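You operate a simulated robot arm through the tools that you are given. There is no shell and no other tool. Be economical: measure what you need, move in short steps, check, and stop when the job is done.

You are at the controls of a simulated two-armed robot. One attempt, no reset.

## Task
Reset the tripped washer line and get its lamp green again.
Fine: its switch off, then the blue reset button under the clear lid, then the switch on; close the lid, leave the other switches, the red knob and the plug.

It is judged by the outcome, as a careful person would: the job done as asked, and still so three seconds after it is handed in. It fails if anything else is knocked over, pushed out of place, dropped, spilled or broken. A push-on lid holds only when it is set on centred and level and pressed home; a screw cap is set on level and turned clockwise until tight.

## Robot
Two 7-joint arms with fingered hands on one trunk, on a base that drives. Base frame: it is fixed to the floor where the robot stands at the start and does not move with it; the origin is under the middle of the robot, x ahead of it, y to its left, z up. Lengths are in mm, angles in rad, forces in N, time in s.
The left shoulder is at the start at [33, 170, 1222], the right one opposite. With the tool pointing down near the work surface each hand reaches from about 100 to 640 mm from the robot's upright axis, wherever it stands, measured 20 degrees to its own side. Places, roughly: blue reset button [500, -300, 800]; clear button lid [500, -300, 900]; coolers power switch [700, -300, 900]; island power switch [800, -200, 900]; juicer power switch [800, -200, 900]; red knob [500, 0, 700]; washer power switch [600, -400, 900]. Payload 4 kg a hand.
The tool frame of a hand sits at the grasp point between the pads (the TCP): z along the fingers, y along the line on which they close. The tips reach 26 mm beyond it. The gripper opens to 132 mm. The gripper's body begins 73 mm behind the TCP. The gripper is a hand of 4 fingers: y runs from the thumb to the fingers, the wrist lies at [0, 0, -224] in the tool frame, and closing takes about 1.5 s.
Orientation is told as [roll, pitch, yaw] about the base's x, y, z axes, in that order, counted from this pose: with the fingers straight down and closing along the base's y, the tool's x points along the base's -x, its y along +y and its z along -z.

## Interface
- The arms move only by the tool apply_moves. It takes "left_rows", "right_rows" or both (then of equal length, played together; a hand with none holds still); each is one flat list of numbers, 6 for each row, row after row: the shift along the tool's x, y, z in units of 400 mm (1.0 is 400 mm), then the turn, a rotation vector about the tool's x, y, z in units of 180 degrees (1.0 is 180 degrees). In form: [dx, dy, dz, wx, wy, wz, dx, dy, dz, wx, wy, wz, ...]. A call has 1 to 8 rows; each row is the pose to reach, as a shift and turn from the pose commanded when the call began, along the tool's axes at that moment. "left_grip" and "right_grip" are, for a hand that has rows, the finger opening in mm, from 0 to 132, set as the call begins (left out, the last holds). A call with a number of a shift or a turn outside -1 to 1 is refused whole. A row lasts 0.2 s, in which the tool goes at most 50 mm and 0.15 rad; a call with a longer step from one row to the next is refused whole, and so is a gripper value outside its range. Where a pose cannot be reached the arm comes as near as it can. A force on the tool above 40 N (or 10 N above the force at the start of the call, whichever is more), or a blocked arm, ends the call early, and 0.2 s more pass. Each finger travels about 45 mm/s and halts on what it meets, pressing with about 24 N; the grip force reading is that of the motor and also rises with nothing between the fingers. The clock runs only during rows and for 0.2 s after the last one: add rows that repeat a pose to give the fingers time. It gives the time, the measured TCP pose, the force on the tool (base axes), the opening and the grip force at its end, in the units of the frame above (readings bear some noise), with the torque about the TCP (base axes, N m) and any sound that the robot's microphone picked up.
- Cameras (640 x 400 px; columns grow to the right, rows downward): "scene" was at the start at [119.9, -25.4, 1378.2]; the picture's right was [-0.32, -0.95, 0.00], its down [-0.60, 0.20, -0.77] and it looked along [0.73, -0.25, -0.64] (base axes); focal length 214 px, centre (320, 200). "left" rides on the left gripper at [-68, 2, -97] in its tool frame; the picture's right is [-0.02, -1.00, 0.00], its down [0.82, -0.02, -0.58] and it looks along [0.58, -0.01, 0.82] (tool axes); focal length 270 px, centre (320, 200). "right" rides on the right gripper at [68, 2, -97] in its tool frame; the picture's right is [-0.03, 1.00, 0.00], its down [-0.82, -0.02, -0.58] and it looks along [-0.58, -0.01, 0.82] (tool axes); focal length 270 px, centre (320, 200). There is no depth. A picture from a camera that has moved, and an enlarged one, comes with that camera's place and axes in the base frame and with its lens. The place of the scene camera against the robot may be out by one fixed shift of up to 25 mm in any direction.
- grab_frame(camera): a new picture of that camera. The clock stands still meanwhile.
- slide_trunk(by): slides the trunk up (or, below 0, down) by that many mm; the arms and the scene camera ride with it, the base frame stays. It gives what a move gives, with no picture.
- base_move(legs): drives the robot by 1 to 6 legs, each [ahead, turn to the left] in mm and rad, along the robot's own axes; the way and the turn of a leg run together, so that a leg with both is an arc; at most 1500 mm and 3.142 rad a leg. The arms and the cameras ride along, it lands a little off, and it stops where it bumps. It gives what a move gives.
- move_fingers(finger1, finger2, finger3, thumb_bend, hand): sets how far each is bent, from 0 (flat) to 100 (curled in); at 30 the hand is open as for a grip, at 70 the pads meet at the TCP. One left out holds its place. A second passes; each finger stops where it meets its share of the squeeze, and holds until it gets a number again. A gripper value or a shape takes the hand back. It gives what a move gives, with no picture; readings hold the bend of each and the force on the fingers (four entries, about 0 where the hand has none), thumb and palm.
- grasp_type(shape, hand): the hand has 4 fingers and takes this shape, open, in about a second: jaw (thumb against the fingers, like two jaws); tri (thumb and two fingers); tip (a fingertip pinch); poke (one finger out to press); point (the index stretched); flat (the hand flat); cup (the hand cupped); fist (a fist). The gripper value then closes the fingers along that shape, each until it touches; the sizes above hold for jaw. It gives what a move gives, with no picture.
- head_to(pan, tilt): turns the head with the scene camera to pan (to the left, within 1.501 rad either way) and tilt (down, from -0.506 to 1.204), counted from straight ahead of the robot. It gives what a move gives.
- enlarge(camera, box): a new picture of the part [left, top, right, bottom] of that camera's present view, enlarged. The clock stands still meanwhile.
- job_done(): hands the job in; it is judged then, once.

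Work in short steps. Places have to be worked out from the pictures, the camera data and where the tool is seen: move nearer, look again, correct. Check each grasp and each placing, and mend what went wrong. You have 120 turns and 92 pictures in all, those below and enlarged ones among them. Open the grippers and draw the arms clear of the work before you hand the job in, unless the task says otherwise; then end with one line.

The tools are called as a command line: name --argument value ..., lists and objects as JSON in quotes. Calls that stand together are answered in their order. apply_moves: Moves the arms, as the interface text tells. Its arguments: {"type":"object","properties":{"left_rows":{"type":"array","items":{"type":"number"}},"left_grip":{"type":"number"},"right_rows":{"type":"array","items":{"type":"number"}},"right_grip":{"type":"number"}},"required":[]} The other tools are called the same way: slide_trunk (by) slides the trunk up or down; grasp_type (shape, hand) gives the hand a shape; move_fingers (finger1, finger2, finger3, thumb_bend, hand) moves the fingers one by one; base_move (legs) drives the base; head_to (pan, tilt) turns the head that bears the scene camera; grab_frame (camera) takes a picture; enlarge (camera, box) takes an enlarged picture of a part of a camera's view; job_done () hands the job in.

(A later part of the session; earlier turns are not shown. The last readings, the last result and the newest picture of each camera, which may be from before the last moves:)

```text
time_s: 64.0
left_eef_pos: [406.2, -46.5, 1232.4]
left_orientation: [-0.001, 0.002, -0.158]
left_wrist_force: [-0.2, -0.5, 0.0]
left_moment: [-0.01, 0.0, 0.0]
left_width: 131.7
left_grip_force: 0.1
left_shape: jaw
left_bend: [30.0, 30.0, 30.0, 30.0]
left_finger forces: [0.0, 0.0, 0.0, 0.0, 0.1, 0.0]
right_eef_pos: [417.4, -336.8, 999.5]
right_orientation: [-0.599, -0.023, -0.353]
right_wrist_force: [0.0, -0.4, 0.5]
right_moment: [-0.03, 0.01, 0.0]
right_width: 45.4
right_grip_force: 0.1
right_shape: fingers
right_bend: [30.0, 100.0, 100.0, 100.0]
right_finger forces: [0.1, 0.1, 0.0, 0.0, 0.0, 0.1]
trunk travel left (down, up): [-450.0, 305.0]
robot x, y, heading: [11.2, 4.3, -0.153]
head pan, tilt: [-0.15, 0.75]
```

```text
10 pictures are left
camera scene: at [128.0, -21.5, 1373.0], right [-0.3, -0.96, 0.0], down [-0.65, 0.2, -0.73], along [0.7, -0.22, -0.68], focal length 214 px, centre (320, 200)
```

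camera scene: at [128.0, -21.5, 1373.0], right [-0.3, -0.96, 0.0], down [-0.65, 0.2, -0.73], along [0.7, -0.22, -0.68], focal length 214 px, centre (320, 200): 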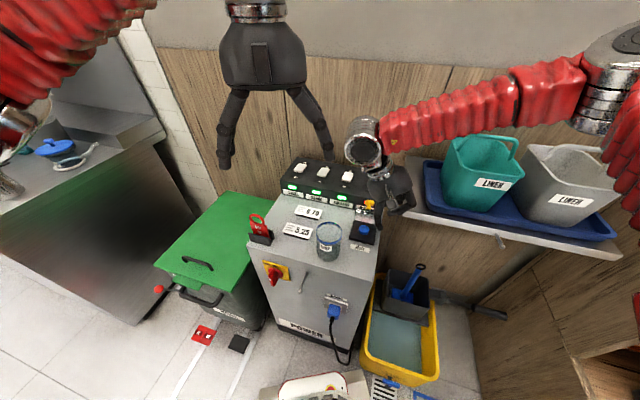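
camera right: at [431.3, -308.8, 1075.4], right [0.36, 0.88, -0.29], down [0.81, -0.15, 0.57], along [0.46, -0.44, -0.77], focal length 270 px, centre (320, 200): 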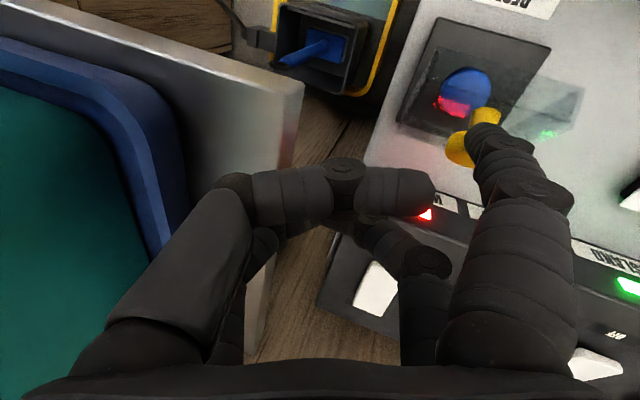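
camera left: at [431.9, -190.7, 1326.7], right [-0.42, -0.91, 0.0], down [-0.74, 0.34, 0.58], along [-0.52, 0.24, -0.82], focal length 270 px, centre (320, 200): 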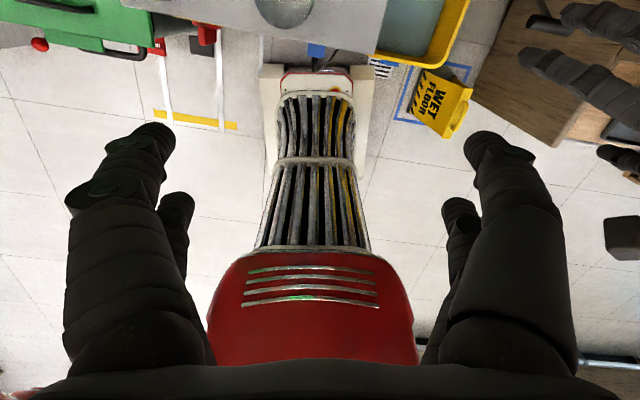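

Too much roll shifts the wrist beyond reach; use 0.3 roll with fingers 2/3 now fully curled. Go to the point in front of the lid, high.

apply_moves --right_rows '[0, 0, 0, -0.045, 0, 0, -0.02, 0.03, 0, -0.09, 0, 0, -0.045, 0.081, 0, -0.0955, 0, 0]'

apply_moves --right_rows '[0, 0.022, 0.072, 0, 0, 0, 0, 0.044, 0.143, 0, 0, 0]'

enlarge --camera "scene" --box '[320, 150, 420, 270]'

```text
time_s: 64.8
left_eef_pos: [405.5, -47.3, 1232.7]
left_orientation: [0.0, 0.003, -0.161]
left_wrist_force: [1.9, -0.5, 0.1]
left_moment: [0.01, 0.02, -0.01]
left_width: 132.0
left_grip_force: 0.1
left_shape: jaw
left_bend: [30.0, 30.0, 30.0, 30.0]
left_finger forces: [0.0, 0.0, 0.0, 0.0, 0.0, 0.0]
right_eef_pos: [444.4, -317.4, 981.6]
right_orientation: [-0.301, -0.02, -0.354]
right_wrist_force: [-0.2, 0.1, 0.0]
right_moment: [0.02, 0.0, 0.0]
right_width: 45.6
right_grip_force: 0.0
right_shape: fingers
right_bend: [30.0, 100.0, 100.0, 100.0]
right_finger forces: [0.0, 0.1, 0.0, 0.0, 0.1, 0.1]
trunk travel left (down, up): [-450.0, 305.0]
robot x, y, heading: [10.5, 7.9, -0.153]
head pan, tilt: [-0.15, 0.75]
```

```text
time_s: 65.4
left_eef_pos: [404.8, -47.6, 1232.5]
left_orientation: [0.001, 0.001, -0.161]
left_wrist_force: [0.2, -0.2, 0.4]
left_moment: [0.02, 0.04, -0.01]
left_width: 132.3
left_grip_force: 0.0
left_shape: jaw
left_bend: [30.0, 30.0, 30.0, 30.0]
left_finger forces: [0.1, 0.1, 0.1, 0.0, 0.0, 0.1]
right_eef_pos: [443.2, -319.3, 921.8]
right_orientation: [-0.298, -0.021, -0.354]
right_wrist_force: [-0.1, 1.5, 0.2]
right_moment: [-0.02, -0.04, 0.01]
right_width: 45.4
right_grip_force: 0.1
right_shape: fingers
right_bend: [30.0, 100.0, 100.0, 100.0]
right_finger forces: [0.1, 0.0, 0.0, 0.0, 0.0, 0.1]
trunk travel left (down, up): [-450.0, 305.0]
robot x, y, heading: [12.5, 7.5, -0.152]
head pan, tilt: [-0.15, 0.75]
```

```text
3.33 times, centred on (370, 210) of scene
camera zoom: at [127.9, -21.6, 1373.0], right [-0.3, -0.96, 0.0], down [-0.65, 0.2, -0.73], along [0.7, -0.22, -0.68], focal length 715 px, centre (153, 167)
```

zoom: 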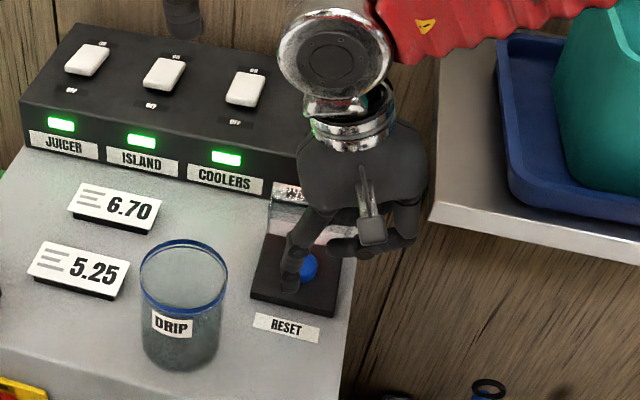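

Clear of contacts now. The lid is well back; tip needs 37 mm inward then down onto the button.

apply_moves --right_rows '[-0.0435, -0.0105, 0.003, 0, 0, 0, -0.0895, -0.0217, 0.0067, 0, 0, 0, -0.0895, -0.0143, 0.0306, 0, 0, 0, -0.0895, -0.0084, 0.0497, 0, 0, 0]'

enlarge --camera "scene" --box '[320, 150, 420, 270]'

```text
time_s: 66.4
left_eef_pos: [404.6, -47.5, 1231.7]
left_orientation: [0.0, 0.001, -0.161]
left_wrist_force: [0.3, -0.1, 0.7]
left_moment: [0.0, 0.04, -0.02]
left_width: 132.0
left_grip_force: 0.2
left_shape: jaw
left_bend: [30.0, 30.0, 30.0, 30.0]
left_finger forces: [0.0, 0.1, 0.0, 0.0, 0.1, 0.0]
right_eef_pos: [467.4, -347.2, 917.8]
right_orientation: [-0.3, -0.022, -0.355]
right_wrist_force: [0.4, 0.6, 0.4]
right_moment: [0.02, -0.01, -0.02]
right_width: 45.7
right_grip_force: 0.1
right_shape: fingers
right_bend: [30.0, 100.0, 100.0, 100.0]
right_finger forces: [0.0, 0.0, 0.0, 0.0, 0.0, 0.1]
right hand out of reach, approached as far as the arm can: row 2, 3, 4
trunk travel left (down, up): [-450.0, 305.0]
robot x, y, heading: [5.7, 4.8, -0.149]
head pan, tilt: [-0.15, 0.75]
```

```text
3.33 times, centred on (370, 210) of scene
camera zoom: at [128.0, -21.4, 1373.0], right [-0.3, -0.96, 0.0], down [-0.65, 0.2, -0.73], along [0.7, -0.22, -0.68], focal length 715 px, centre (153, 167)
```

zoom: 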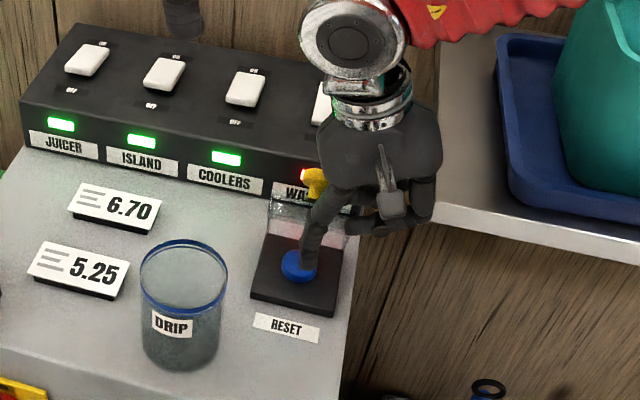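

Tip is just above the button (slightly right), no contact, but reach-limited by the roll. Reduce roll to 0.1 about the tip while moving down and 7 mm left.

apply_moves --right_rows '[0, -0.007, 0.018, -0.032, 0, 0, -0.006, 0, 0.038, -0.0637, 0, 0, -0.012, 0.015, 0.055, -0.0637, 0, 0, -0.012, 0.0165, 0.073, -0.0637, 0, 0]'

```text
time_s: 67.3
left_eef_pos: [403.6, -46.5, 1234.2]
left_orientation: [0.0, -0.001, -0.159]
left_wrist_force: [0.0, -0.6, 0.0]
left_moment: [0.02, 0.02, -0.01]
left_width: 132.1
left_grip_force: 0.0
left_shape: jaw
left_bend: [30.0, 30.0, 30.0, 30.0]
left_finger forces: [0.0, 0.0, 0.1, 0.0, 0.1, 0.0]
right_eef_pos: [465.6, -343.1, 893.9]
right_orientation: [-0.097, -0.016, -0.351]
right_wrist_force: [-13.3, 14.8, 9.7]
right_moment: [-0.78, -0.27, -0.02]
right_width: 49.5
right_grip_force: 14.5
right_shape: fingers
right_bend: [30.0, 100.0, 100.0, 100.0]
right_finger forces: [0.1, 0.0, 0.1, 0.0, 29.4, 0.0]
trunk travel left (down, up): [-450.0, 305.0]
robot x, y, heading: [10.2, 3.5, -0.153]
head pan, tilt: [-0.15, 0.75]
stopped in row 4 (right hand): the force on the tool passed its limit at 43 N (the readings are from after the stop); the commanded pose is now the measured one
```

The thumb side touched the shelf. I'll lift away and turn the base slightly left (0.12 rad) to free up reach for the more rolled pose.

apply_moves --right_rows '[0, -0.01, -0.1, 0, 0, 0, 0.03, -0.02, -0.2, 0, 0, 0, 0.05, -0.027, -0.28, 0, 0, 0]'

base_move --legs '[[0, 0.12]]'

```text
time_s: 68.1
left_eef_pos: [404.9, -48.2, 1233.5]
left_orientation: [-0.002, 0.002, -0.161]
left_wrist_force: [-0.1, -0.5, 0.0]
left_moment: [0.05, -0.02, -0.04]
left_width: 132.1
left_grip_force: 0.0
left_shape: jaw
left_bend: [30.0, 30.0, 30.0, 30.0]
left_finger forces: [0.0, 0.0, 0.0, 0.0, 0.1, 0.0]
right_eef_pos: [447.5, -341.2, 1004.3]
right_orientation: [-0.099, -0.019, -0.352]
right_wrist_force: [0.1, -0.1, 0.8]
right_moment: [-0.01, 0.02, -0.02]
right_width: 45.5
right_grip_force: 0.0
right_shape: fingers
right_bend: [30.0, 100.0, 100.0, 100.0]
right_finger forces: [0.0, 0.0, 0.0, 0.0, 0.1, 0.1]
trunk travel left (down, up): [-450.0, 305.0]
robot x, y, heading: [10.8, 4.3, -0.152]
head pan, tilt: [-0.15, 0.75]
```

```text
time_s: 69.1
left_eef_pos: [408.6, 1.9, 1233.2]
left_orientation: [-0.002, -0.002, -0.04]
left_wrist_force: [-0.5, 0.1, 0.2]
left_moment: [-0.02, -0.03, 0.0]
left_width: 131.9
left_grip_force: 0.0
left_shape: jaw
left_bend: [30.0, 30.0, 30.0, 30.0]
left_finger forces: [0.0, 0.0, 0.0, 0.1, 0.1, 0.1]
right_eef_pos: [488.0, -284.5, 1007.1]
right_orientation: [-0.099, -0.017, -0.232]
right_wrist_force: [0.1, 1.1, -0.4]
right_moment: [-0.01, 0.02, 0.01]
right_width: 45.6
right_grip_force: 0.0
right_shape: fingers
right_bend: [30.0, 100.0, 100.0, 100.0]
right_finger forces: [0.0, 0.1, 0.0, 0.1, 0.1, 0.0]
trunk travel left (down, up): [-450.0, 305.0]
robot x, y, heading: [8.3, 1.2, -0.026]
head pan, tilt: [-0.15, 0.75]
```

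Base turned. Now pose the hand with roll 0.5 in front of the lid (tip high), then descend.

apply_moves --right_rows '[0.03, -0.02, 0.0, 0.032, 0.001, 0.0093, 0.05, -0.04, 0.02, 0.0635, 0.002, 0.0187, 0.065, -0.06, 0.04, 0.095, 0.003, 0.028, 0.08, -0.079, 0.071, 0.127, 0.0037, 0.0374]'

enlarge --camera "scene" --box '[340, 130, 460, 260]'

```text
time_s: 70.1
left_eef_pos: [410.4, -0.3, 1233.8]
left_orientation: [-0.001, 0.001, -0.041]
left_wrist_force: [0.1, 0.7, 0.1]
left_moment: [0.0, -0.04, 0.01]
left_width: 132.0
left_grip_force: 0.0
left_shape: jaw
left_bend: [30.0, 30.0, 30.0, 30.0]
left_finger forces: [0.1, 0.0, 0.0, 0.0, 0.0, 0.0]
right_eef_pos: [448.6, -311.8, 980.0]
right_orientation: [-0.495, -0.04, -0.349]
right_wrist_force: [1.5, 0.4, 0.2]
right_moment: [0.03, 0.0, 0.0]
right_width: 45.4
right_grip_force: 0.0
right_shape: fingers
right_bend: [30.0, 100.0, 100.0, 100.0]
right_finger forces: [0.0, 0.0, 0.0, 0.0, 0.0, 0.0]
trunk travel left (down, up): [-450.0, 305.0]
robot x, y, heading: [11.8, 1.5, -0.029]
head pan, tilt: [-0.15, 0.75]
```

```text
3.08 times, centred on (400, 195) of scene
camera zoom: at [132.0, -12.5, 1372.9], right [-0.18, -0.98, 0.0], down [-0.67, 0.12, -0.73], along [0.72, -0.13, -0.68], focal length 660 px, centre (74, 215)
```

zoom: 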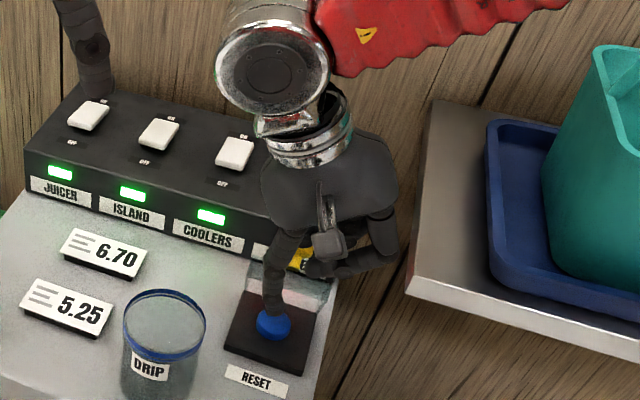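

Pose reached, hand clear of shelf. Descend 48 mm and slide 38 mm inward, force-guarded.

apply_moves --right_rows '[0, 0.0297, 0.055, 0, 0, 0, 0, 0.057, 0.1056, 0, 0, 0, -0.046, 0.0468, 0.111, 0, 0, 0, -0.092, 0.0365, 0.1166, 0, 0, 0]'

enlarge --camera "scene" --box '[340, 150, 440, 260]'

```text
time_s: 71.1
left_eef_pos: [409.6, 0.1, 1233.2]
left_orientation: [0.001, 0.001, -0.039]
left_wrist_force: [0.1, -0.7, -0.1]
left_moment: [-0.02, 0.01, 0.0]
left_width: 132.1
left_grip_force: 0.1
left_shape: jaw
left_bend: [30.0, 30.0, 30.0, 30.0]
left_finger forces: [0.1, 0.0, 0.0, 0.0, 0.1, 0.0]
right_eef_pos: [481.9, -332.3, 931.5]
right_orientation: [-0.493, -0.041, -0.35]
right_wrist_force: [-1.3, 0.2, -0.2]
right_moment: [0.02, 0.01, 0.03]
right_width: 45.7
right_grip_force: 0.1
right_shape: fingers
right_bend: [30.0, 100.0, 100.0, 100.0]
right_finger forces: [0.1, 0.5, 0.0, 0.0, 0.1, 0.1]
right hand out of reach, approached as far as the arm can: row 2
trunk travel left (down, up): [-450.0, 305.0]
robot x, y, heading: [11.6, -0.3, -0.028]
head pan, tilt: [-0.15, 0.75]
```

```text
3.64 times, centred on (390, 205) of scene
camera zoom: at [131.3, -12.4, 1373.0], right [-0.18, -0.98, 0.0], down [-0.67, 0.12, -0.73], along [0.72, -0.13, -0.68], focal length 780 px, centre (66, 182)
```

zoom: 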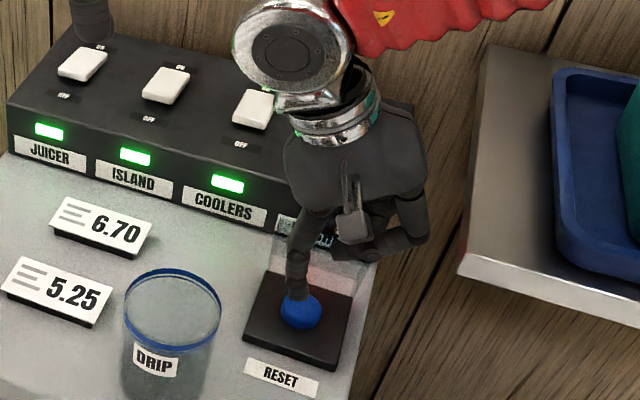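

Tip is directly above the button with no contact. Press down in steps.

apply_moves --right_rows '[0, 0.0095, 0.0176, 0, 0, 0, 0, 0.019, 0.0352, 0, 0, 0, 0, 0.026, 0.0484, 0, 0, 0, 0, 0.032, 0.0594, 0, 0, 0]'

```text
time_s: 71.7
left_eef_pos: [407.1, -0.6, 1236.4]
left_orientation: [0.0, 0.0, -0.04]
left_wrist_force: [0.1, -0.3, 0.0]
left_moment: [0.08, 0.04, 0.04]
left_width: 131.9
left_grip_force: 0.0
left_shape: jaw
left_bend: [30.0, 30.0, 30.0, 30.0]
left_finger forces: [0.0, 0.0, 0.0, 0.0, 0.0, 0.0]
right_eef_pos: [483.8, -332.7, 930.2]
right_orientation: [-0.485, -0.053, -0.345]
right_wrist_force: [-8.1, 0.6, 28.1]
right_moment: [0.94, -0.85, 0.29]
right_width: 45.8
right_grip_force: 10.2
right_shape: fingers
right_bend: [30.0, 100.0, 100.0, 100.0]
right_finger forces: [0.1, 19.5, 0.0, 0.0, 0.0, 0.1]
right hand out of reach, approached as far as the arm can: row 2
trunk travel left (down, up): [-450.0, 305.0]
robot x, y, heading: [9.9, -0.4, -0.032]
head pan, tilt: [-0.15, 0.75]
stopped in row 2 (right hand): the force on the tool passed its limit at 46 N (the readings are from after the stop); the commanded pose is now the measured one
```

A curled finger lands on the knob. A better geometry: keep the whole hand on the robot side and use the thumb stretched forward under the lid. Lift away and unroll first.

apply_moves --right_rows '[0, -0.035, -0.066, 0, 0, 0, 0.03, -0.05, -0.13, -0.04, 0, 0, 0.07, -0.04, -0.17, -0.08, 0, 0, 0.1045, -0.025, -0.213, -0.12, 0, 0, 0.1045, -0.025, -0.213, -0.154, 0, 0]'

apply_moves --right_rows '[0, 0, 0, 0, 0, -0.0458, 0, 0, 0, 0, 0, -0.0916, 0, 0, 0, 0, 0, -0.1374, 0, 0, 0, 0, 0, -0.1832, 0, 0, 0, 0, 0, -0.229, 0, 0, 0, 0, 0, -0.2748, 0, 0, 0, 0, 0, -0.3206, 0, 0, 0, 0, 0, -0.366]'

move_fingers --hand "right" --thumb_bend 30

move_fingers --hand "right" --finger1 100

```text
time_s: 72.9
left_eef_pos: [410.5, 1.1, 1233.4]
left_orientation: [-0.001, 0.001, -0.039]
left_wrist_force: [0.1, -0.1, 0.5]
left_moment: [-0.01, 0.01, -0.02]
left_width: 131.8
left_grip_force: 0.0
left_shape: jaw
left_bend: [30.0, 30.0, 30.0, 30.0]
left_finger forces: [0.0, 0.0, 0.1, 0.1, 0.1, 0.1]
right_eef_pos: [451.4, -289.6, 1003.2]
right_orientation: [-0.001, -0.047, -0.345]
right_wrist_force: [-0.2, -0.4, 0.6]
right_moment: [-0.01, 0.0, 0.0]
right_width: 45.9
right_grip_force: 0.2
right_shape: fingers
right_bend: [30.0, 100.0, 100.0, 100.0]
right_finger forces: [0.0, 0.0, 0.1, 0.0, 0.1, 0.1]
trunk travel left (down, up): [-450.0, 305.0]
robot x, y, heading: [11.6, 1.0, -0.029]
head pan, tilt: [-0.15, 0.75]
```

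```text
time_s: 74.7
left_eef_pos: [408.5, -0.0, 1235.9]
left_orientation: [0.002, 0.001, -0.04]
left_wrist_force: [-0.2, 0.0, 0.7]
left_moment: [-0.04, 0.03, 0.01]
left_width: 131.8
left_grip_force: 0.1
left_shape: jaw
left_bend: [30.0, 30.0, 30.0, 30.0]
left_finger forces: [0.0, 0.0, 0.0, 0.0, 0.1, 0.0]
right_eef_pos: [452.2, -288.0, 1003.2]
right_orientation: [-0.046, -0.015, 0.809]
right_wrist_force: [0.8, 0.6, -0.9]
right_moment: [-0.04, 0.01, 0.02]
right_width: 46.1
right_grip_force: 0.0
right_shape: fingers
right_bend: [30.0, 100.0, 100.0, 100.0]
right_finger forces: [0.0, 0.1, 0.0, 0.0, 0.0, 0.1]
trunk travel left (down, up): [-450.0, 305.0]
robot x, y, heading: [9.6, 2.8, -0.023]
head pan, tilt: [-0.15, 0.75]
```

```text
time_s: 75.7
left_eef_pos: [410.2, -1.2, 1234.4]
left_orientation: [0.0, -0.001, -0.039]
left_wrist_force: [0.8, -0.1, -0.4]
left_moment: [0.0, -0.05, 0.0]
left_width: 132.0
left_grip_force: 0.1
left_shape: jaw
left_bend: [30.0, 30.0, 30.0, 30.0]
left_finger forces: [0.1, 0.0, 0.0, 0.0, 0.1, 0.0]
right_eef_pos: [451.2, -287.0, 1003.9]
right_orientation: [-0.046, -0.015, 0.804]
right_wrist_force: [0.1, 0.4, 0.0]
right_moment: [-0.02, 0.0, 0.05]
right_width: 132.8
right_grip_force: 0.0
right_shape: fingers
right_bend: [30.0, 100.0, 100.0, 30.0]
right_finger forces: [0.1, 0.1, 0.1, 0.0, 0.0, 0.0]
trunk travel left (down, up): [-450.0, 305.0]
robot x, y, heading: [8.3, -0.3, -0.026]
head pan, tilt: [-0.15, 0.75]
```

```text
time_s: 76.7
left_eef_pos: [408.9, -1.0, 1233.8]
left_orientation: [0.001, 0.002, -0.041]
left_wrist_force: [0.6, -0.8, 0.2]
left_moment: [0.01, 0.0, -0.02]
left_width: 132.2
left_grip_force: 0.0
left_shape: jaw
left_bend: [30.0, 30.0, 30.0, 30.0]
left_finger forces: [0.0, 0.0, 0.0, 0.0, 0.0, 0.0]
right_eef_pos: [451.9, -287.8, 1003.7]
right_orientation: [-0.044, -0.016, 0.804]
right_wrist_force: [-0.6, -0.1, 0.1]
right_moment: [-0.01, -0.01, 0.04]
right_width: 56.7
right_grip_force: 0.0
right_shape: fingers
right_bend: [100.0, 100.0, 100.0, 30.0]
right_finger forces: [0.0, 0.0, 0.0, 0.0, 0.0, 0.0]
trunk travel left (down, up): [-450.0, 305.0]
robot x, y, heading: [11.5, 3.7, -0.023]
head pan, tilt: [-0.15, 0.75]
```

Thumb-forward pose works at yaw 0.8. Rotate to yaw 1.1 (keeps clear of the glass) and hover with the thumb tip in front of the lid edge.

apply_moves --right_rows '[-0.0065, 0.04, 0.0, 0, 0, -0.024, -0.013, 0.08, 0.03, 0, 0, -0.048, -0.02, 0.12, 0.07, 0, 0, -0.072, -0.026, 0.16, 0.1125, 0, 0, -0.0955]'

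enlarge --camera "scene" --box '[340, 150, 440, 260]'

```text
time_s: 77.7
left_eef_pos: [408.5, 0.2, 1234.2]
left_orientation: [-0.002, 0.0, -0.04]
left_wrist_force: [0.2, -0.6, -0.4]
left_moment: [0.0, -0.01, -0.03]
left_width: 132.1
left_grip_force: 0.0
left_shape: jaw
left_bend: [30.0, 30.0, 30.0, 30.0]
left_finger forces: [0.0, 0.0, 0.0, 0.0, 0.1, 0.0]
right_eef_pos: [413.8, -236.3, 955.9]
right_orientation: [-0.047, -0.005, 1.104]
right_wrist_force: [-0.3, -0.3, -0.2]
right_moment: [-0.01, 0.0, 0.0]
right_width: 56.7
right_grip_force: 0.0
right_shape: fingers
right_bend: [100.0, 100.0, 100.0, 30.0]
right_finger forces: [0.0, 0.0, 0.0, 0.0, 0.0, 0.0]
trunk travel left (down, up): [-450.0, 305.0]
robot x, y, heading: [9.6, -0.8, -0.028]
head pan, tilt: [-0.15, 0.75]
```

```text
3.64 times, centred on (390, 205) of scene
camera zoom: at [131.4, -12.3, 1373.0], right [-0.18, -0.98, 0.0], down [-0.67, 0.12, -0.73], along [0.72, -0.13, -0.68], focal length 780 px, centre (66, 182)
```

zoom: 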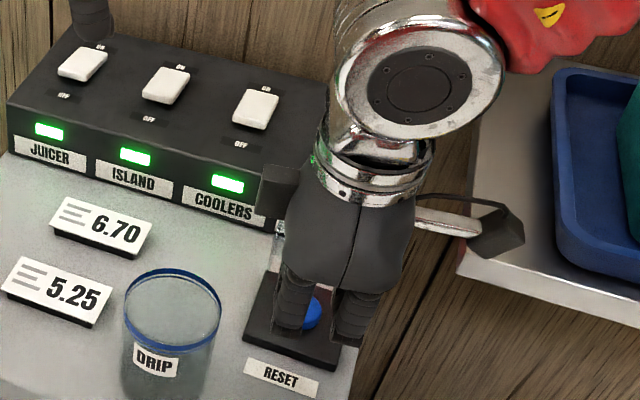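

Reachable with the palm on the robot side; by projection the thumb tip is ~25 mm in front of the button and ~70 mm above. Descend 58 mm then slide 22 mm inward under the lid.

apply_moves --right_rows '[0, 0, 0.0725, 0, 0, 0, 0, 0, 0.14, 0, 0, 0, -0.002, -0.029, 0.14, 0, 0, 0, -0.0045, -0.056, 0.14, 0, 0, 0]'

```text
time_s: 78.7
left_eef_pos: [411.0, -0.3, 1234.4]
left_orientation: [0.0, 0.002, -0.041]
left_wrist_force: [-0.2, -0.2, 0.3]
left_moment: [0.01, -0.01, 0.01]
left_width: 132.1
left_grip_force: 0.0
left_shape: jaw
left_bend: [30.0, 30.0, 30.0, 30.0]
left_finger forces: [0.0, 0.1, 0.1, 0.1, 0.1, 0.0]
right_eef_pos: [438.3, -247.0, 901.3]
right_orientation: [-0.047, -0.003, 1.103]
right_wrist_force: [-0.2, 0.2, -1.0]
right_moment: [0.02, 0.04, 0.01]
right_width: 56.7
right_grip_force: 0.3
right_shape: fingers
right_bend: [100.0, 100.0, 100.0, 30.0]
right_finger forces: [0.0, 0.1, 0.0, 0.0, 0.2, 0.0]
trunk travel left (down, up): [-450.0, 305.0]
robot x, y, heading: [8.9, 2.3, -0.025]
head pan, tilt: [-0.15, 0.75]
```

No contact so far. Press down in small steps.

apply_moves --right_rows '[0, 0, 0.015, 0, 0, 0, 0, 0, 0.03, 0, 0, 0, 0, 0, 0.0425, 0, 0, 0, 0, 0, 0.055, 0, 0, 0]'

```text
time_s: 79.7
left_eef_pos: [410.2, 1.0, 1234.3]
left_orientation: [-0.002, 0.002, -0.041]
left_wrist_force: [-1.0, 0.3, 0.3]
left_moment: [0.0, 0.02, 0.01]
left_width: 131.8
left_grip_force: 0.0
left_shape: jaw
left_bend: [30.0, 30.0, 30.0, 30.0]
left_finger forces: [0.1, 0.1, 0.0, 0.1, 0.0, 0.1]
right_eef_pos: [438.1, -246.9, 880.2]
right_orientation: [-0.046, -0.003, 1.106]
right_wrist_force: [-0.2, 0.4, -0.3]
right_moment: [0.01, -0.01, -0.01]
right_width: 56.6
right_grip_force: 0.1
right_shape: fingers
right_bend: [100.0, 100.0, 100.0, 30.0]
right_finger forces: [0.0, 0.0, 0.1, 0.0, 0.1, 0.1]
trunk travel left (down, up): [-450.0, 305.0]
robot x, y, heading: [13.2, 1.1, -0.03]
head pan, tilt: [-0.15, 0.75]
```

Still no contact at TCP z 880; check with a picture.

enlarge --camera "right" --box '[0, 0, 400, 260]'

```text
1.54 times, centred on (200, 130) of right
camera zoom: at [402.8, -306.6, 975.8], right [-0.88, 0.47, -0.05], down [0.36, 0.73, 0.58], along [0.31, 0.49, -0.81], focal length 416 px, centre (505, 308)
```

zoom: 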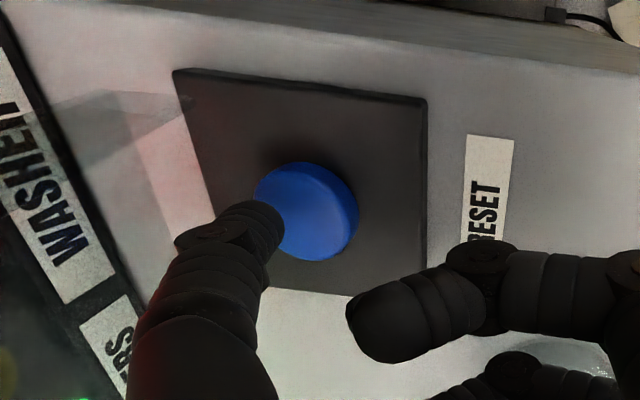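

Excellent view: thumb tip is at the inner rim of the button, ~10 mm too far inward. Back off 9 mm and press.

apply_moves --right_rows '[0, 0, -0.015, 0, 0, 0, -0.003, 0.024, -0.015, 0, 0, 0, -0.003, 0.024, 0.01, 0, 0, 0, -0.003, 0.024, 0.025, 0, 0, 0, -0.003, 0.024, 0.04, 0, 0, 0]'

```text
time_s: 80.9
left_eef_pos: [409.2, 1.1, 1234.7]
left_orientation: [0.001, 0.001, -0.039]
left_wrist_force: [-0.7, 0.2, 0.7]
left_moment: [-0.01, -0.02, 0.0]
left_width: 131.9
left_grip_force: 0.1
left_shape: jaw
left_bend: [30.0, 30.0, 30.0, 30.0]
left_finger forces: [0.0, 0.1, 0.0, 0.1, 0.1, 0.1]
right_eef_pos: [431.1, -241.5, 862.6]
right_orientation: [-0.049, -0.001, 1.105]
right_wrist_force: [-0.9, -0.7, 1.5]
right_moment: [-0.08, -0.11, -0.03]
right_width: 56.9
right_grip_force: 1.0
right_shape: fingers
right_bend: [100.0, 100.0, 100.0, 30.0]
right_finger forces: [0.1, 0.0, 0.0, 0.0, 2.1, 0.0]
trunk travel left (down, up): [-450.0, 305.0]
robot x, y, heading: [7.3, 2.8, -0.027]
head pan, tilt: [-0.15, 0.75]
```

Thumb contact just began (2 N). Press further.

apply_moves --right_rows '[0, 0, 0.01, 0, 0, 0, 0, 0, 0.02, 0, 0, 0, 0, 0, 0.03, 0, 0, 0]'

```text
time_s: 81.7
left_eef_pos: [406.5, 1.5, 1235.5]
left_orientation: [-0.002, -0.001, -0.041]
left_wrist_force: [-0.9, 0.2, 0.6]
left_moment: [0.0, 0.0, 0.01]
left_width: 131.9
left_grip_force: 0.1
left_shape: jaw
left_bend: [30.0, 30.0, 30.0, 30.0]
left_finger forces: [0.0, 0.0, 0.0, 0.0, 0.0, 0.0]
right_eef_pos: [430.2, -240.5, 854.0]
right_orientation: [-0.052, -0.005, 1.108]
right_wrist_force: [-9.0, 2.9, 25.8]
right_moment: [-1.25, -1.62, -0.28]
right_width: 58.8
right_grip_force: 12.5
right_shape: fingers
right_bend: [100.0, 100.0, 100.0, 29.0]
right_finger forces: [0.0, 0.1, 0.0, 0.0, 26.1, 0.0]
trunk travel left (down, up): [-450.0, 305.0]
robot x, y, heading: [11.9, 3.2, -0.026]
head pan, tilt: [-0.15, 0.75]
heard: click
```

A click was heard — reset pressed. Retract out from under the lid, rise, and position the thumb above the lid's edge (right of the knob) to close it.

apply_moves --right_rows '[0, 0, -0.03, 0, 0, 0, -0.007, 0.0494, -0.05, 0, 0, 0, -0.0158, 0.111, -0.06, 0, 0, 0, -0.0158, 0.111, -0.16, 0, 0, 0, -0.0158, 0.111, -0.26, 0, 0, 0, -0.0158, 0.111, -0.31, 0, 0, 0, 0.045, 0.0568, -0.31, 0, 0, 0, 0.053, 0, -0.31, 0, 0, 0]'

enlarge --camera "right" --box '[0, 0, 400, 260]'

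```text
time_s: 83.5
left_eef_pos: [409.3, 0.9, 1234.2]
left_orientation: [0.0, 0.003, -0.039]
left_wrist_force: [0.8, -0.1, 1.2]
left_moment: [-0.03, -0.04, 0.01]
left_width: 132.2
left_grip_force: 0.1
left_shape: jaw
left_bend: [30.0, 30.0, 30.0, 30.0]
left_finger forces: [0.0, 0.1, 0.0, 0.1, 0.0, 0.1]
right_eef_pos: [418.3, -257.2, 974.0]
right_orientation: [-0.047, -0.002, 1.103]
right_wrist_force: [-0.7, 0.4, 0.4]
right_moment: [0.01, 0.0, 0.02]
right_width: 56.9
right_grip_force: 0.2
right_shape: fingers
right_bend: [100.0, 100.0, 100.0, 30.0]
right_finger forces: [0.0, 0.0, 0.1, 0.1, 0.0, 0.1]
trunk travel left (down, up): [-450.0, 305.0]
robot x, y, heading: [10.7, 2.9, -0.029]
head pan, tilt: [-0.15, 0.75]
```

```text
1.54 times, centred on (200, 130) of right
camera zoom: at [381.8, -317.2, 1071.6], right [-0.88, 0.47, -0.05], down [0.36, 0.73, 0.58], along [0.31, 0.49, -0.81], focal length 416 px, centre (505, 308)
```

zoom: 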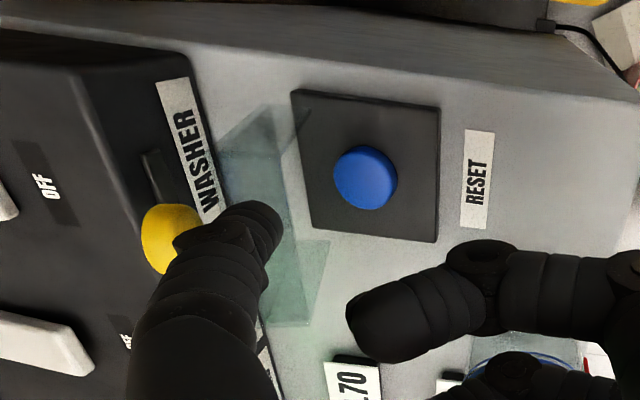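

Washer lamp is now dark, and the lid stands slightly past vertical (knob leaning to the back). I'll put the thumb behind the lid's top edge beside the knob.

apply_moves --right_rows '[0.0105, -0.074, 0, 0, 0, 0, 0.0207, -0.146, 0, 0, 0, 0, 0.0207, -0.146, 0.0625, 0, 0, 0, 0.0207, -0.146, 0.1275, 0, 0, 0]'

```text
time_s: 84.5
left_eef_pos: [410.5, -0.5, 1234.0]
left_orientation: [-0.001, 0.002, -0.041]
left_wrist_force: [0.2, 0.0, 0.0]
left_moment: [0.02, -0.02, 0.01]
left_width: 132.1
left_grip_force: 0.0
left_shape: jaw
left_bend: [30.0, 30.0, 30.0, 30.0]
left_finger forces: [0.0, 0.0, 0.0, 0.1, 0.1, 0.0]
right_eef_pos: [468.7, -293.8, 926.2]
right_orientation: [-0.048, -0.001, 1.104]
right_wrist_force: [0.3, -0.3, 0.0]
right_moment: [0.0, 0.01, -0.03]
right_width: 56.5
right_grip_force: 0.0
right_shape: fingers
right_bend: [100.0, 100.0, 100.0, 30.0]
right_finger forces: [0.0, 0.0, 0.0, 0.1, 0.1, 0.0]
trunk travel left (down, up): [-450.0, 305.0]
robot x, y, heading: [12.1, 2.7, -0.027]
head pan, tilt: [-0.15, 0.75]
```

No contact yet. Pull toward the robot and gradually down to swing the lid shut.

apply_moves --right_rows '[-0.005, 0.037, 0, 0, 0, 0, -0.0105, 0.074, 0, 0, 0, 0, -0.0147, 0.104, 0.01, 0, 0, 0, -0.019, 0.133, 0.025, 0, 0, 0, -0.0224, 0.158, 0.05, 0, 0, 0, -0.0245, 0.173, 0.08, 0, 0, 0]'

enlarge --camera "right" --box '[0, 0, 400, 260]'

```text
time_s: 85.9
left_eef_pos: [409.9, -0.5, 1234.1]
left_orientation: [-0.001, 0.002, -0.039]
left_wrist_force: [0.9, 0.7, 0.2]
left_moment: [-0.03, 0.03, 0.0]
left_width: 132.0
left_grip_force: 0.0
left_shape: jaw
left_bend: [30.0, 30.0, 30.0, 30.0]
left_finger forces: [0.0, 0.0, 0.0, 0.0, 0.1, 0.0]
right_eef_pos: [410.6, -253.4, 891.2]
right_orientation: [-0.047, -0.002, 1.105]
right_wrist_force: [0.3, -0.2, -0.6]
right_moment: [0.0, 0.03, -0.01]
right_width: 56.7
right_grip_force: 0.0
right_shape: fingers
right_bend: [100.0, 100.0, 100.0, 30.0]
right_finger forces: [0.0, 0.0, 0.0, 0.0, 0.1, 0.1]
trunk travel left (down, up): [-450.0, 305.0]
robot x, y, heading: [8.0, -0.9, -0.024]
head pan, tilt: [-0.15, 0.75]
```

```text
1.54 times, centred on (200, 130) of right
camera zoom: at [375.5, -312.9, 987.5], right [-0.88, 0.47, -0.05], down [0.36, 0.73, 0.58], along [0.31, 0.49, -0.81], focal length 416 px, centre (505, 308)
```

zoom: 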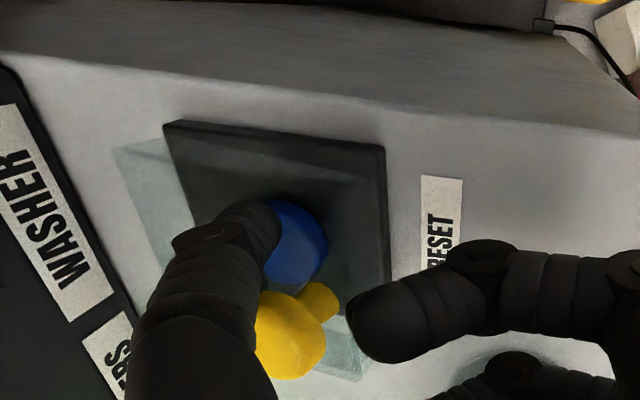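

The lid has swung shut (knob upright at the front again), maybe a few degrees ajar. I'll press gently on the knob from above to seat it.

apply_moves --right_rows '[0, 0, -0.05, 0, 0, 0, 0, 0, -0.1, 0, 0, 0, -0.035, 0.012, -0.1, 0, 0, 0, -0.069, 0.023, -0.1, 0, 0, 0, -0.069, 0.023, -0.06, 0, 0, 0, -0.069, 0.023, -0.04, 0, 0, 0]'

apply_moves --right_rows '[0, 0, 0.01, 0, 0, 0, 0, 0, 0.02, 0, 0, 0]'

```text
time_s: 87.3
left_eef_pos: [409.3, -1.1, 1235.4]
left_orientation: [0.0, 0.001, -0.041]
left_wrist_force: [-0.5, -0.2, 0.6]
left_moment: [-0.01, 0.03, 0.0]
left_width: 131.8
left_grip_force: 0.1
left_shape: jaw
left_bend: [30.0, 30.0, 30.0, 30.0]
left_finger forces: [0.0, 0.0, 0.0, 0.0, 0.0, 0.1]
right_eef_pos: [414.4, -225.1, 906.4]
right_orientation: [-0.049, -0.005, 1.105]
right_wrist_force: [0.4, 0.7, 0.6]
right_moment: [-0.02, -0.02, -0.01]
right_width: 56.7
right_grip_force: 0.1
right_shape: fingers
right_bend: [100.0, 100.0, 100.0, 30.0]
right_finger forces: [0.0, 0.1, 0.0, 0.1, 0.0, 0.0]
trunk travel left (down, up): [-450.0, 305.0]
robot x, y, heading: [8.7, 1.7, -0.025]
head pan, tilt: [-0.15, 0.75]
```

```text
time_s: 87.9
left_eef_pos: [408.0, 1.4, 1236.6]
left_orientation: [0.0, -0.001, -0.041]
left_wrist_force: [-0.4, 0.8, -0.2]
left_moment: [0.01, 0.0, -0.01]
left_width: 132.2
left_grip_force: 0.1
left_shape: jaw
left_bend: [30.0, 30.0, 30.0, 30.0]
left_finger forces: [0.1, 0.0, 0.0, 0.0, 0.1, 0.0]
right_eef_pos: [414.8, -224.2, 900.9]
right_orientation: [-0.051, -0.004, 1.107]
right_wrist_force: [-6.8, 3.0, 19.7]
right_moment: [-1.01, -1.12, -0.21]
right_width: 58.0
right_grip_force: 9.4
right_shape: fingers
right_bend: [100.0, 100.0, 100.0, 28.0]
right_finger forces: [0.1, 0.0, 0.0, 0.0, 19.5, 0.0]
trunk travel left (down, up): [-450.0, 305.0]
robot x, y, heading: [9.1, -1.5, -0.027]
head pan, tilt: [-0.15, 0.75]
```

Firm stop at the closed height (knob top ≈ 886), so the lid is seated. Now rise, turn the base back −0.12, take the point shape and rotate the hand for the switch.

apply_moves --right_rows '[0, 0, -0.1, 0, 0, 0, 0, 0, -0.2, 0, 0, 0, 0, 0, -0.3, 0, 0, 0]'

apply_moves --right_rows '[0, -0.02, 0, 0, 0, 0.0458, 0, -0.04, 0, 0, 0, 0.0916, 0, -0.06, 0, 0, 0, 0.1374, 0, -0.08, 0, 0, 0, 0.1832, 0, -0.1, 0, 0, 0, 0.229, 0, -0.1, 0, 0, 0, 0.2748, 0, -0.1, 0, 0, 0, 0.3206, 0, -0.1, 0, 0, 0, 0.366]'

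grasp_type --hand "right" --shape "point"

base_move --legs '[[0, -0.12]]'

```text
time_s: 88.7
left_eef_pos: [407.7, 0.8, 1235.2]
left_orientation: [0.0, 0.001, -0.04]
left_wrist_force: [-0.6, -0.3, 1.1]
left_moment: [-0.01, 0.0, -0.02]
left_width: 131.9
left_grip_force: 0.0
left_shape: jaw
left_bend: [30.0, 30.0, 30.0, 30.0]
left_finger forces: [0.0, 0.0, 0.0, 0.0, 0.0, 0.0]
right_eef_pos: [409.9, -222.7, 1019.2]
right_orientation: [-0.047, -0.001, 1.104]
right_wrist_force: [0.0, 0.6, 0.1]
right_moment: [-0.01, 0.01, 0.04]
right_width: 56.7
right_grip_force: 0.1
right_shape: fingers
right_bend: [100.0, 100.0, 100.0, 30.0]
right_finger forces: [0.0, 0.1, 0.0, 0.0, 0.0, 0.1]
trunk travel left (down, up): [-450.0, 305.0]
robot x, y, heading: [10.2, -1.4, -0.023]
head pan, tilt: [-0.15, 0.75]
```

```text
time_s: 90.5
left_eef_pos: [409.0, 1.5, 1233.9]
left_orientation: [0.0, 0.0, -0.04]
left_wrist_force: [-1.1, -0.3, 0.2]
left_moment: [0.0, 0.01, 0.02]
left_width: 132.0
left_grip_force: 0.2
left_shape: jaw
left_bend: [30.0, 30.0, 30.0, 30.0]
left_finger forces: [0.0, 0.1, 0.0, 0.0, 0.1, 0.1]
right_eef_pos: [445.9, -240.7, 1020.8]
right_orientation: [-0.018, -0.044, -0.047]
right_wrist_force: [-1.0, 0.3, 0.1]
right_moment: [0.0, 0.02, 0.0]
right_width: 56.6
right_grip_force: 0.0
right_shape: fingers
right_bend: [100.0, 100.0, 100.0, 30.0]
right_finger forces: [0.0, 0.1, 0.0, 0.1, 0.1, 0.0]
trunk travel left (down, up): [-450.0, 305.0]
robot x, y, heading: [10.8, 2.5, -0.026]
head pan, tilt: [-0.15, 0.75]
```

```text
time_s: 91.4
left_eef_pos: [409.1, -0.6, 1233.4]
left_orientation: [0.0, 0.002, -0.041]
left_wrist_force: [-0.4, -0.4, 0.3]
left_moment: [0.0, 0.0, -0.01]
left_width: 132.2
left_grip_force: 0.0
left_shape: jaw
left_bend: [30.0, 30.0, 30.0, 30.0]
left_finger forces: [0.0, 0.0, 0.0, 0.0, 0.0, 0.0]
right_eef_pos: [445.4, -240.9, 1021.3]
right_orientation: [-0.017, -0.045, -0.044]
right_wrist_force: [-0.2, 0.7, 0.6]
right_moment: [-0.02, 0.0, -0.02]
right_width: 0.0
right_grip_force: 0.1
right_shape: point
right_bend: [41.0, 100.0, 100.0, 32.0]
right_finger forces: [0.0, 0.1, 0.1, 0.0, 0.1, 0.0]
trunk travel left (down, up): [-450.0, 305.0]
robot x, y, heading: [11.0, 5.5, -0.031]
head pan, tilt: [-0.15, 0.75]
```

```text
time_s: 92.5
left_eef_pos: [410.3, -36.4, 1236.8]
left_orientation: [0.003, -0.001, -0.135]
left_wrist_force: [-0.3, -0.3, 0.4]
left_moment: [0.01, 0.01, -0.01]
left_width: 132.0
left_grip_force: 0.0
left_shape: jaw
left_bend: [30.0, 30.0, 30.0, 30.0]
left_finger forces: [0.1, 0.1, 0.0, 0.0, 0.0, 0.1]
right_eef_pos: [423.2, -280.5, 1020.8]
right_orientation: [-0.019, -0.045, -0.139]
right_wrist_force: [0.2, -0.4, -0.5]
right_moment: [0.04, -0.02, -0.01]
right_width: 0.2
right_grip_force: 0.1
right_shape: point
right_bend: [34.0, 100.0, 100.0, 32.0]
right_finger forces: [0.0, 0.0, 0.0, 0.0, 0.1, 0.1]
trunk travel left (down, up): [-450.0, 305.0]
robot x, y, heading: [14.7, 6.5, -0.109]
head pan, tilt: [-0.15, 0.75]
stopped in leg 1: the robot was blocked; the commanded pose is now the measured one
```

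The base reported being blocked and the pointing finger looks caught; take one full scene look.

grab_frame --camera "scene"

```text
1 pictures are left
camera scene: at [131.3, -15.8, 1373.0], right [-0.26, -0.97, 0.0], down [-0.66, 0.18, -0.73], along [0.71, -0.19, -0.68], focal length 214 px, centre (320, 200)
```

scene: 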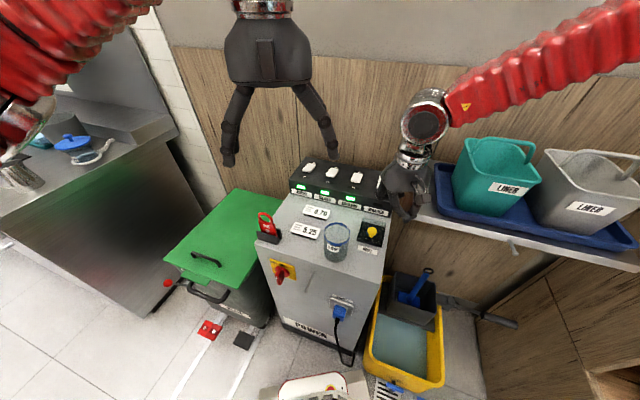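

Everything is in place, lid closed, washer lamp dark. Back the base off slightly, and reset the finger shape (jaw → point).

base_move --legs '[[0, 0.03]]'

grasp_type --hand "right" --shape "jaw"

grasp_type --hand "right" --shape "point"

```text
time_s: 93.3
left_eef_pos: [410.3, -24.0, 1234.7]
left_orientation: [0.0, 0.0, -0.106]
left_wrist_force: [0.5, -1.1, -0.3]
left_moment: [0.03, 0.02, 0.01]
left_width: 132.0
left_grip_force: 0.1
left_shape: jaw
left_bend: [30.0, 30.0, 30.0, 30.0]
left_finger forces: [0.0, 0.0, 0.0, 0.1, 0.0, 0.0]
right_eef_pos: [430.8, -264.7, 1020.4]
right_orientation: [-0.019, -0.046, -0.109]
right_wrist_force: [-0.6, 0.3, 0.2]
right_moment: [0.01, -0.01, -0.01]
right_width: 0.0
right_grip_force: 0.0
right_shape: point
right_bend: [30.0, 100.0, 100.0, 32.0]
right_finger forces: [0.1, 0.0, 0.0, 0.0, 0.0, 0.0]
trunk travel left (down, up): [-450.0, 305.0]
robot x, y, heading: [15.3, 8.6, -0.081]
head pan, tilt: [-0.15, 0.75]
```

```text
time_s: 94.2
left_eef_pos: [408.7, -23.2, 1236.2]
left_orientation: [0.0, 0.0, -0.104]
left_wrist_force: [0.2, 0.2, -0.3]
left_moment: [0.02, -0.07, 0.01]
left_width: 131.9
left_grip_force: 0.1
left_shape: jaw
left_bend: [30.0, 30.0, 30.0, 30.0]
left_finger forces: [0.0, 0.0, 0.0, 0.0, 0.0, 0.0]
right_eef_pos: [430.9, -266.0, 1022.1]
right_orientation: [-0.019, -0.045, -0.108]
right_wrist_force: [0.1, 1.1, 0.6]
right_moment: [0.01, 0.03, 0.01]
right_width: 131.6
right_grip_force: 0.0
right_shape: jaw
right_bend: [30.0, 30.0, 30.0, 30.0]
right_finger forces: [0.1, 0.0, 0.0, 0.0, 0.1, 0.0]
trunk travel left (down, up): [-450.0, 305.0]
robot x, y, heading: [9.6, 8.5, -0.081]
head pan, tilt: [-0.15, 0.75]
```

```text
time_s: 95.1
left_eef_pos: [410.8, -23.9, 1236.0]
left_orientation: [-0.001, -0.001, -0.105]
left_wrist_force: [0.3, -0.7, -1.3]
left_moment: [-0.01, 0.0, 0.01]
left_width: 131.9
left_grip_force: 0.2
left_shape: jaw
left_bend: [30.0, 30.0, 30.0, 30.0]
left_finger forces: [0.0, 0.1, 0.1, 0.0, 0.1, 0.1]
right_eef_pos: [430.6, -266.4, 1022.1]
right_orientation: [-0.018, -0.046, -0.109]
right_wrist_force: [-0.6, 0.7, 0.0]
right_moment: [-0.01, -0.03, -0.02]
right_width: 0.0
right_grip_force: 0.0
right_shape: point
right_bend: [0.0, 100.0, 100.0, 42.0]
right_finger forces: [0.0, 0.0, 0.1, 0.0, 0.1, 0.0]
trunk travel left (down, up): [-450.0, 305.0]
robot x, y, heading: [11.2, 2.4, -0.08]
head pan, tilt: [-0.15, 0.75]
```

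Point shape is right. Move to hover above the back (ON) end of the washer rocker with the same 0.54 tilt as before.

apply_moves --right_rows '[-0.08, -0.039, 0.0, 0.002, -0.0226, 0.009, -0.16, -0.079, 0.0, 0.005, -0.0452, 0.018, -0.24, -0.118, 0.01, 0.007, -0.0678, 0.027, -0.32, -0.157, 0.02, 0.009, -0.0904, 0.037, -0.4, -0.196, 0.03, 0.011, -0.113, 0.046, -0.48, -0.236, 0.045, 0.014, -0.1356, 0.055, -0.559, -0.275, 0.056, 0.016, -0.158, 0.064]'

```text
time_s: 96.7
left_eef_pos: [410.2, -22.1, 1236.1]
left_orientation: [0.001, 0.0, -0.104]
left_wrist_force: [0.2, 0.2, -0.4]
left_moment: [0.01, 0.03, 0.02]
left_width: 131.9
left_grip_force: 0.0
left_shape: jaw
left_bend: [30.0, 30.0, 30.0, 30.0]
left_finger forces: [0.0, 0.0, 0.0, 0.0, 0.1, 0.0]
right_eef_pos: [643.2, -401.5, 1011.2]
right_orientation: [-0.01, -0.547, -0.308]
right_wrist_force: [0.6, -0.5, 0.5]
right_moment: [-0.01, -0.02, -0.01]
right_width: 0.0
right_grip_force: 0.0
right_shape: point
right_bend: [0.0, 100.0, 100.0, 43.0]
right_finger forces: [0.1, 0.0, 0.1, 0.0, 0.0, 0.0]
trunk travel left (down, up): [-450.0, 305.0]
robot x, y, heading: [12.3, 4.6, -0.079]
head pan, tilt: [-0.15, 0.75]
```

Exactly in place. Descend toward the rocker.

apply_moves --right_rows '[0.039, 0, 0.064, 0, 0, 0, 0.0676, 0, 0.111, 0, 0, 0, 0.0767, 0, 0.126, 0, 0, 0, 0.083, 0, 0.1366, 0, 0, 0]'

```text
time_s: 97.7
left_eef_pos: [410.1, -22.6, 1236.1]
left_orientation: [-0.001, -0.001, -0.105]
left_wrist_force: [0.8, -0.3, 0.2]
left_moment: [-0.03, 0.01, 0.0]
left_width: 132.4
left_grip_force: 0.1
left_shape: jaw
left_bend: [30.0, 30.0, 30.0, 30.0]
left_finger forces: [0.0, 0.1, 0.0, 0.0, 0.0, 0.1]
right_eef_pos: [641.3, -399.6, 947.1]
right_orientation: [-0.011, -0.547, -0.309]
right_wrist_force: [0.5, 0.5, -1.1]
right_moment: [0.03, 0.01, -0.03]
right_width: 0.0
right_grip_force: 0.0
right_shape: point
right_bend: [0.0, 100.0, 100.0, 43.0]
right_finger forces: [0.0, 0.0, 0.1, 0.1, 0.1, 0.0]
trunk travel left (down, up): [-450.0, 305.0]
robot x, y, heading: [8.5, 10.5, -0.077]
head pan, tilt: [-0.15, 0.75]
```

No contact yet; continue in 4 mm steps.

apply_moves --right_rows '[0.0052, 0, 0.0085, 0, 0, 0, 0.0104, 0, 0.017, 0, 0, 0, 0.0156, 0, 0.0256, 0, 0, 0]'

```text
time_s: 98.6
left_eef_pos: [409.9, -23.4, 1236.3]
left_orientation: [0.0, -0.002, -0.105]
left_wrist_force: [-0.9, -0.1, -0.3]
left_moment: [0.03, 0.02, 0.0]
left_width: 131.9
left_grip_force: 0.1
left_shape: jaw
left_bend: [30.0, 30.0, 30.0, 30.0]
left_finger forces: [0.0, 0.0, 0.0, 0.1, 0.1, 0.0]
right_eef_pos: [648.3, -399.6, 947.5]
right_orientation: [0.0, -0.565, -0.311]
right_wrist_force: [-1.8, -0.1, 18.7]
right_moment: [0.19, 0.2, 0.04]
right_width: 0.0
right_grip_force: 0.1
right_shape: point
right_bend: [0.0, 100.0, 100.0, 43.0]
right_finger forces: [40.0, 0.1, 0.1, 0.0, 0.1, 0.0]
trunk travel left (down, up): [-450.0, 305.0]
robot x, y, heading: [14.3, 3.0, -0.078]
head pan, tilt: [-0.15, 0.75]
stopped in row 3 (right hand): the force on the tool passed its limit at 44 N (the readings are from after the stop); the commanded pose is now the measured one
```

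44 N without a click suggests I pressed too near the pivot. Lift, shift ~12 mm further to the back end, and press again.

apply_moves --right_rows '[-0.0107, 0, -0.017, 0, 0, 0, -0.0265, -0.016, -0.007, 0, 0, 0, -0.0158, -0.016, 0.01, 0, 0, 0, -0.0104, -0.016, 0.0184, 0, 0, 0, -0.005, -0.016, 0.0268, 0, 0, 0]'

```text
time_s: 99.9
left_eef_pos: [410.8, -23.5, 1236.1]
left_orientation: [-0.001, -0.001, -0.106]
left_wrist_force: [-0.2, 0.1, -0.3]
left_moment: [0.03, 0.02, 0.01]
left_width: 132.2
left_grip_force: 0.1
left_shape: jaw
left_bend: [30.0, 30.0, 30.0, 30.0]
left_finger forces: [0.0, 0.0, 0.1, 0.1, 0.0, 0.1]
right_eef_pos: [658.1, -407.9, 945.1]
right_orientation: [0.004, -0.578, -0.31]
right_wrist_force: [1.1, 0.7, 15.9]
right_moment: [0.13, -0.01, 0.01]
right_width: 0.0
right_grip_force: 0.0
right_shape: point
right_bend: [0.0, 100.0, 100.0, 43.0]
right_finger forces: [36.4, 0.0, 0.0, 0.0, 0.0, 0.1]
trunk travel left (down, up): [-450.0, 305.0]
robot x, y, heading: [12.3, 2.8, -0.083]
head pan, tilt: [-0.15, 0.75]
stopped in row 5 (right hand): the force on the tool passed its limit at 43 N (the readings are from after the stop); the commanded pose is now the measured one
```

Contact was lower than before, so it may have flipped. To be sure, one more firm press slightly nearer the rocker's back end before checking.

apply_moves --right_rows '[-0.0107, 0, -0.017, 0, 0, 0, 0.0013, 0.003, -0.0247, 0, 0, 0, 0.0066, 0.003, -0.016, 0, 0, 0, 0.012, 0.003, -0.0077, 0, 0, 0]'

apply_moves --right_rows '[0.0027, 0, 0.0042, 0, 0, 0, 0.0054, 0, 0.0085, 0, 0, 0]'

```text
time_s: 100.9
left_eef_pos: [407.5, -22.2, 1239.1]
left_orientation: [0.001, -0.002, -0.105]
left_wrist_force: [0.1, 0.0, 0.3]
left_moment: [-0.03, 0.01, 0.01]
left_width: 131.9
left_grip_force: 0.0
left_shape: jaw
left_bend: [30.0, 30.0, 30.0, 30.0]
left_finger forces: [0.0, 0.1, 0.1, 0.0, 0.1, 0.0]
right_eef_pos: [651.2, -404.7, 947.1]
right_orientation: [0.004, -0.578, -0.311]
right_wrist_force: [0.5, -0.1, 19.2]
right_moment: [0.17, -0.05, 0.0]
right_width: 0.1
right_grip_force: 0.0
right_shape: point
right_bend: [0.0, 100.0, 100.0, 43.0]
right_finger forces: [38.6, 0.1, 0.1, 0.0, 0.0, 0.1]
trunk travel left (down, up): [-450.0, 305.0]
robot x, y, heading: [10.3, 4.6, -0.076]
head pan, tilt: [-0.15, 0.75]
```

```text
time_s: 101.5
left_eef_pos: [405.9, -22.1, 1239.8]
left_orientation: [-0.002, -0.004, -0.104]
left_wrist_force: [-0.3, -0.5, 0.6]
left_moment: [-0.02, -0.01, 0.02]
left_width: 132.0
left_grip_force: 0.0
left_shape: jaw
left_bend: [30.0, 30.0, 30.0, 30.0]
left_finger forces: [0.1, 0.0, 0.1, 0.0, 0.0, 0.0]
right_eef_pos: [651.8, -404.5, 946.0]
right_orientation: [0.006, -0.584, -0.312]
right_wrist_force: [5.3, -1.1, 37.1]
right_moment: [0.13, -0.27, -0.04]
right_width: 0.1
right_grip_force: 0.0
right_shape: point
right_bend: [0.0, 100.0, 100.0, 43.0]
right_finger forces: [60.1, 0.0, 0.1, 0.0, 0.0, 0.1]
trunk travel left (down, up): [-450.0, 305.0]
robot x, y, heading: [11.3, 6.8, -0.078]
head pan, tilt: [-0.15, 0.75]
```

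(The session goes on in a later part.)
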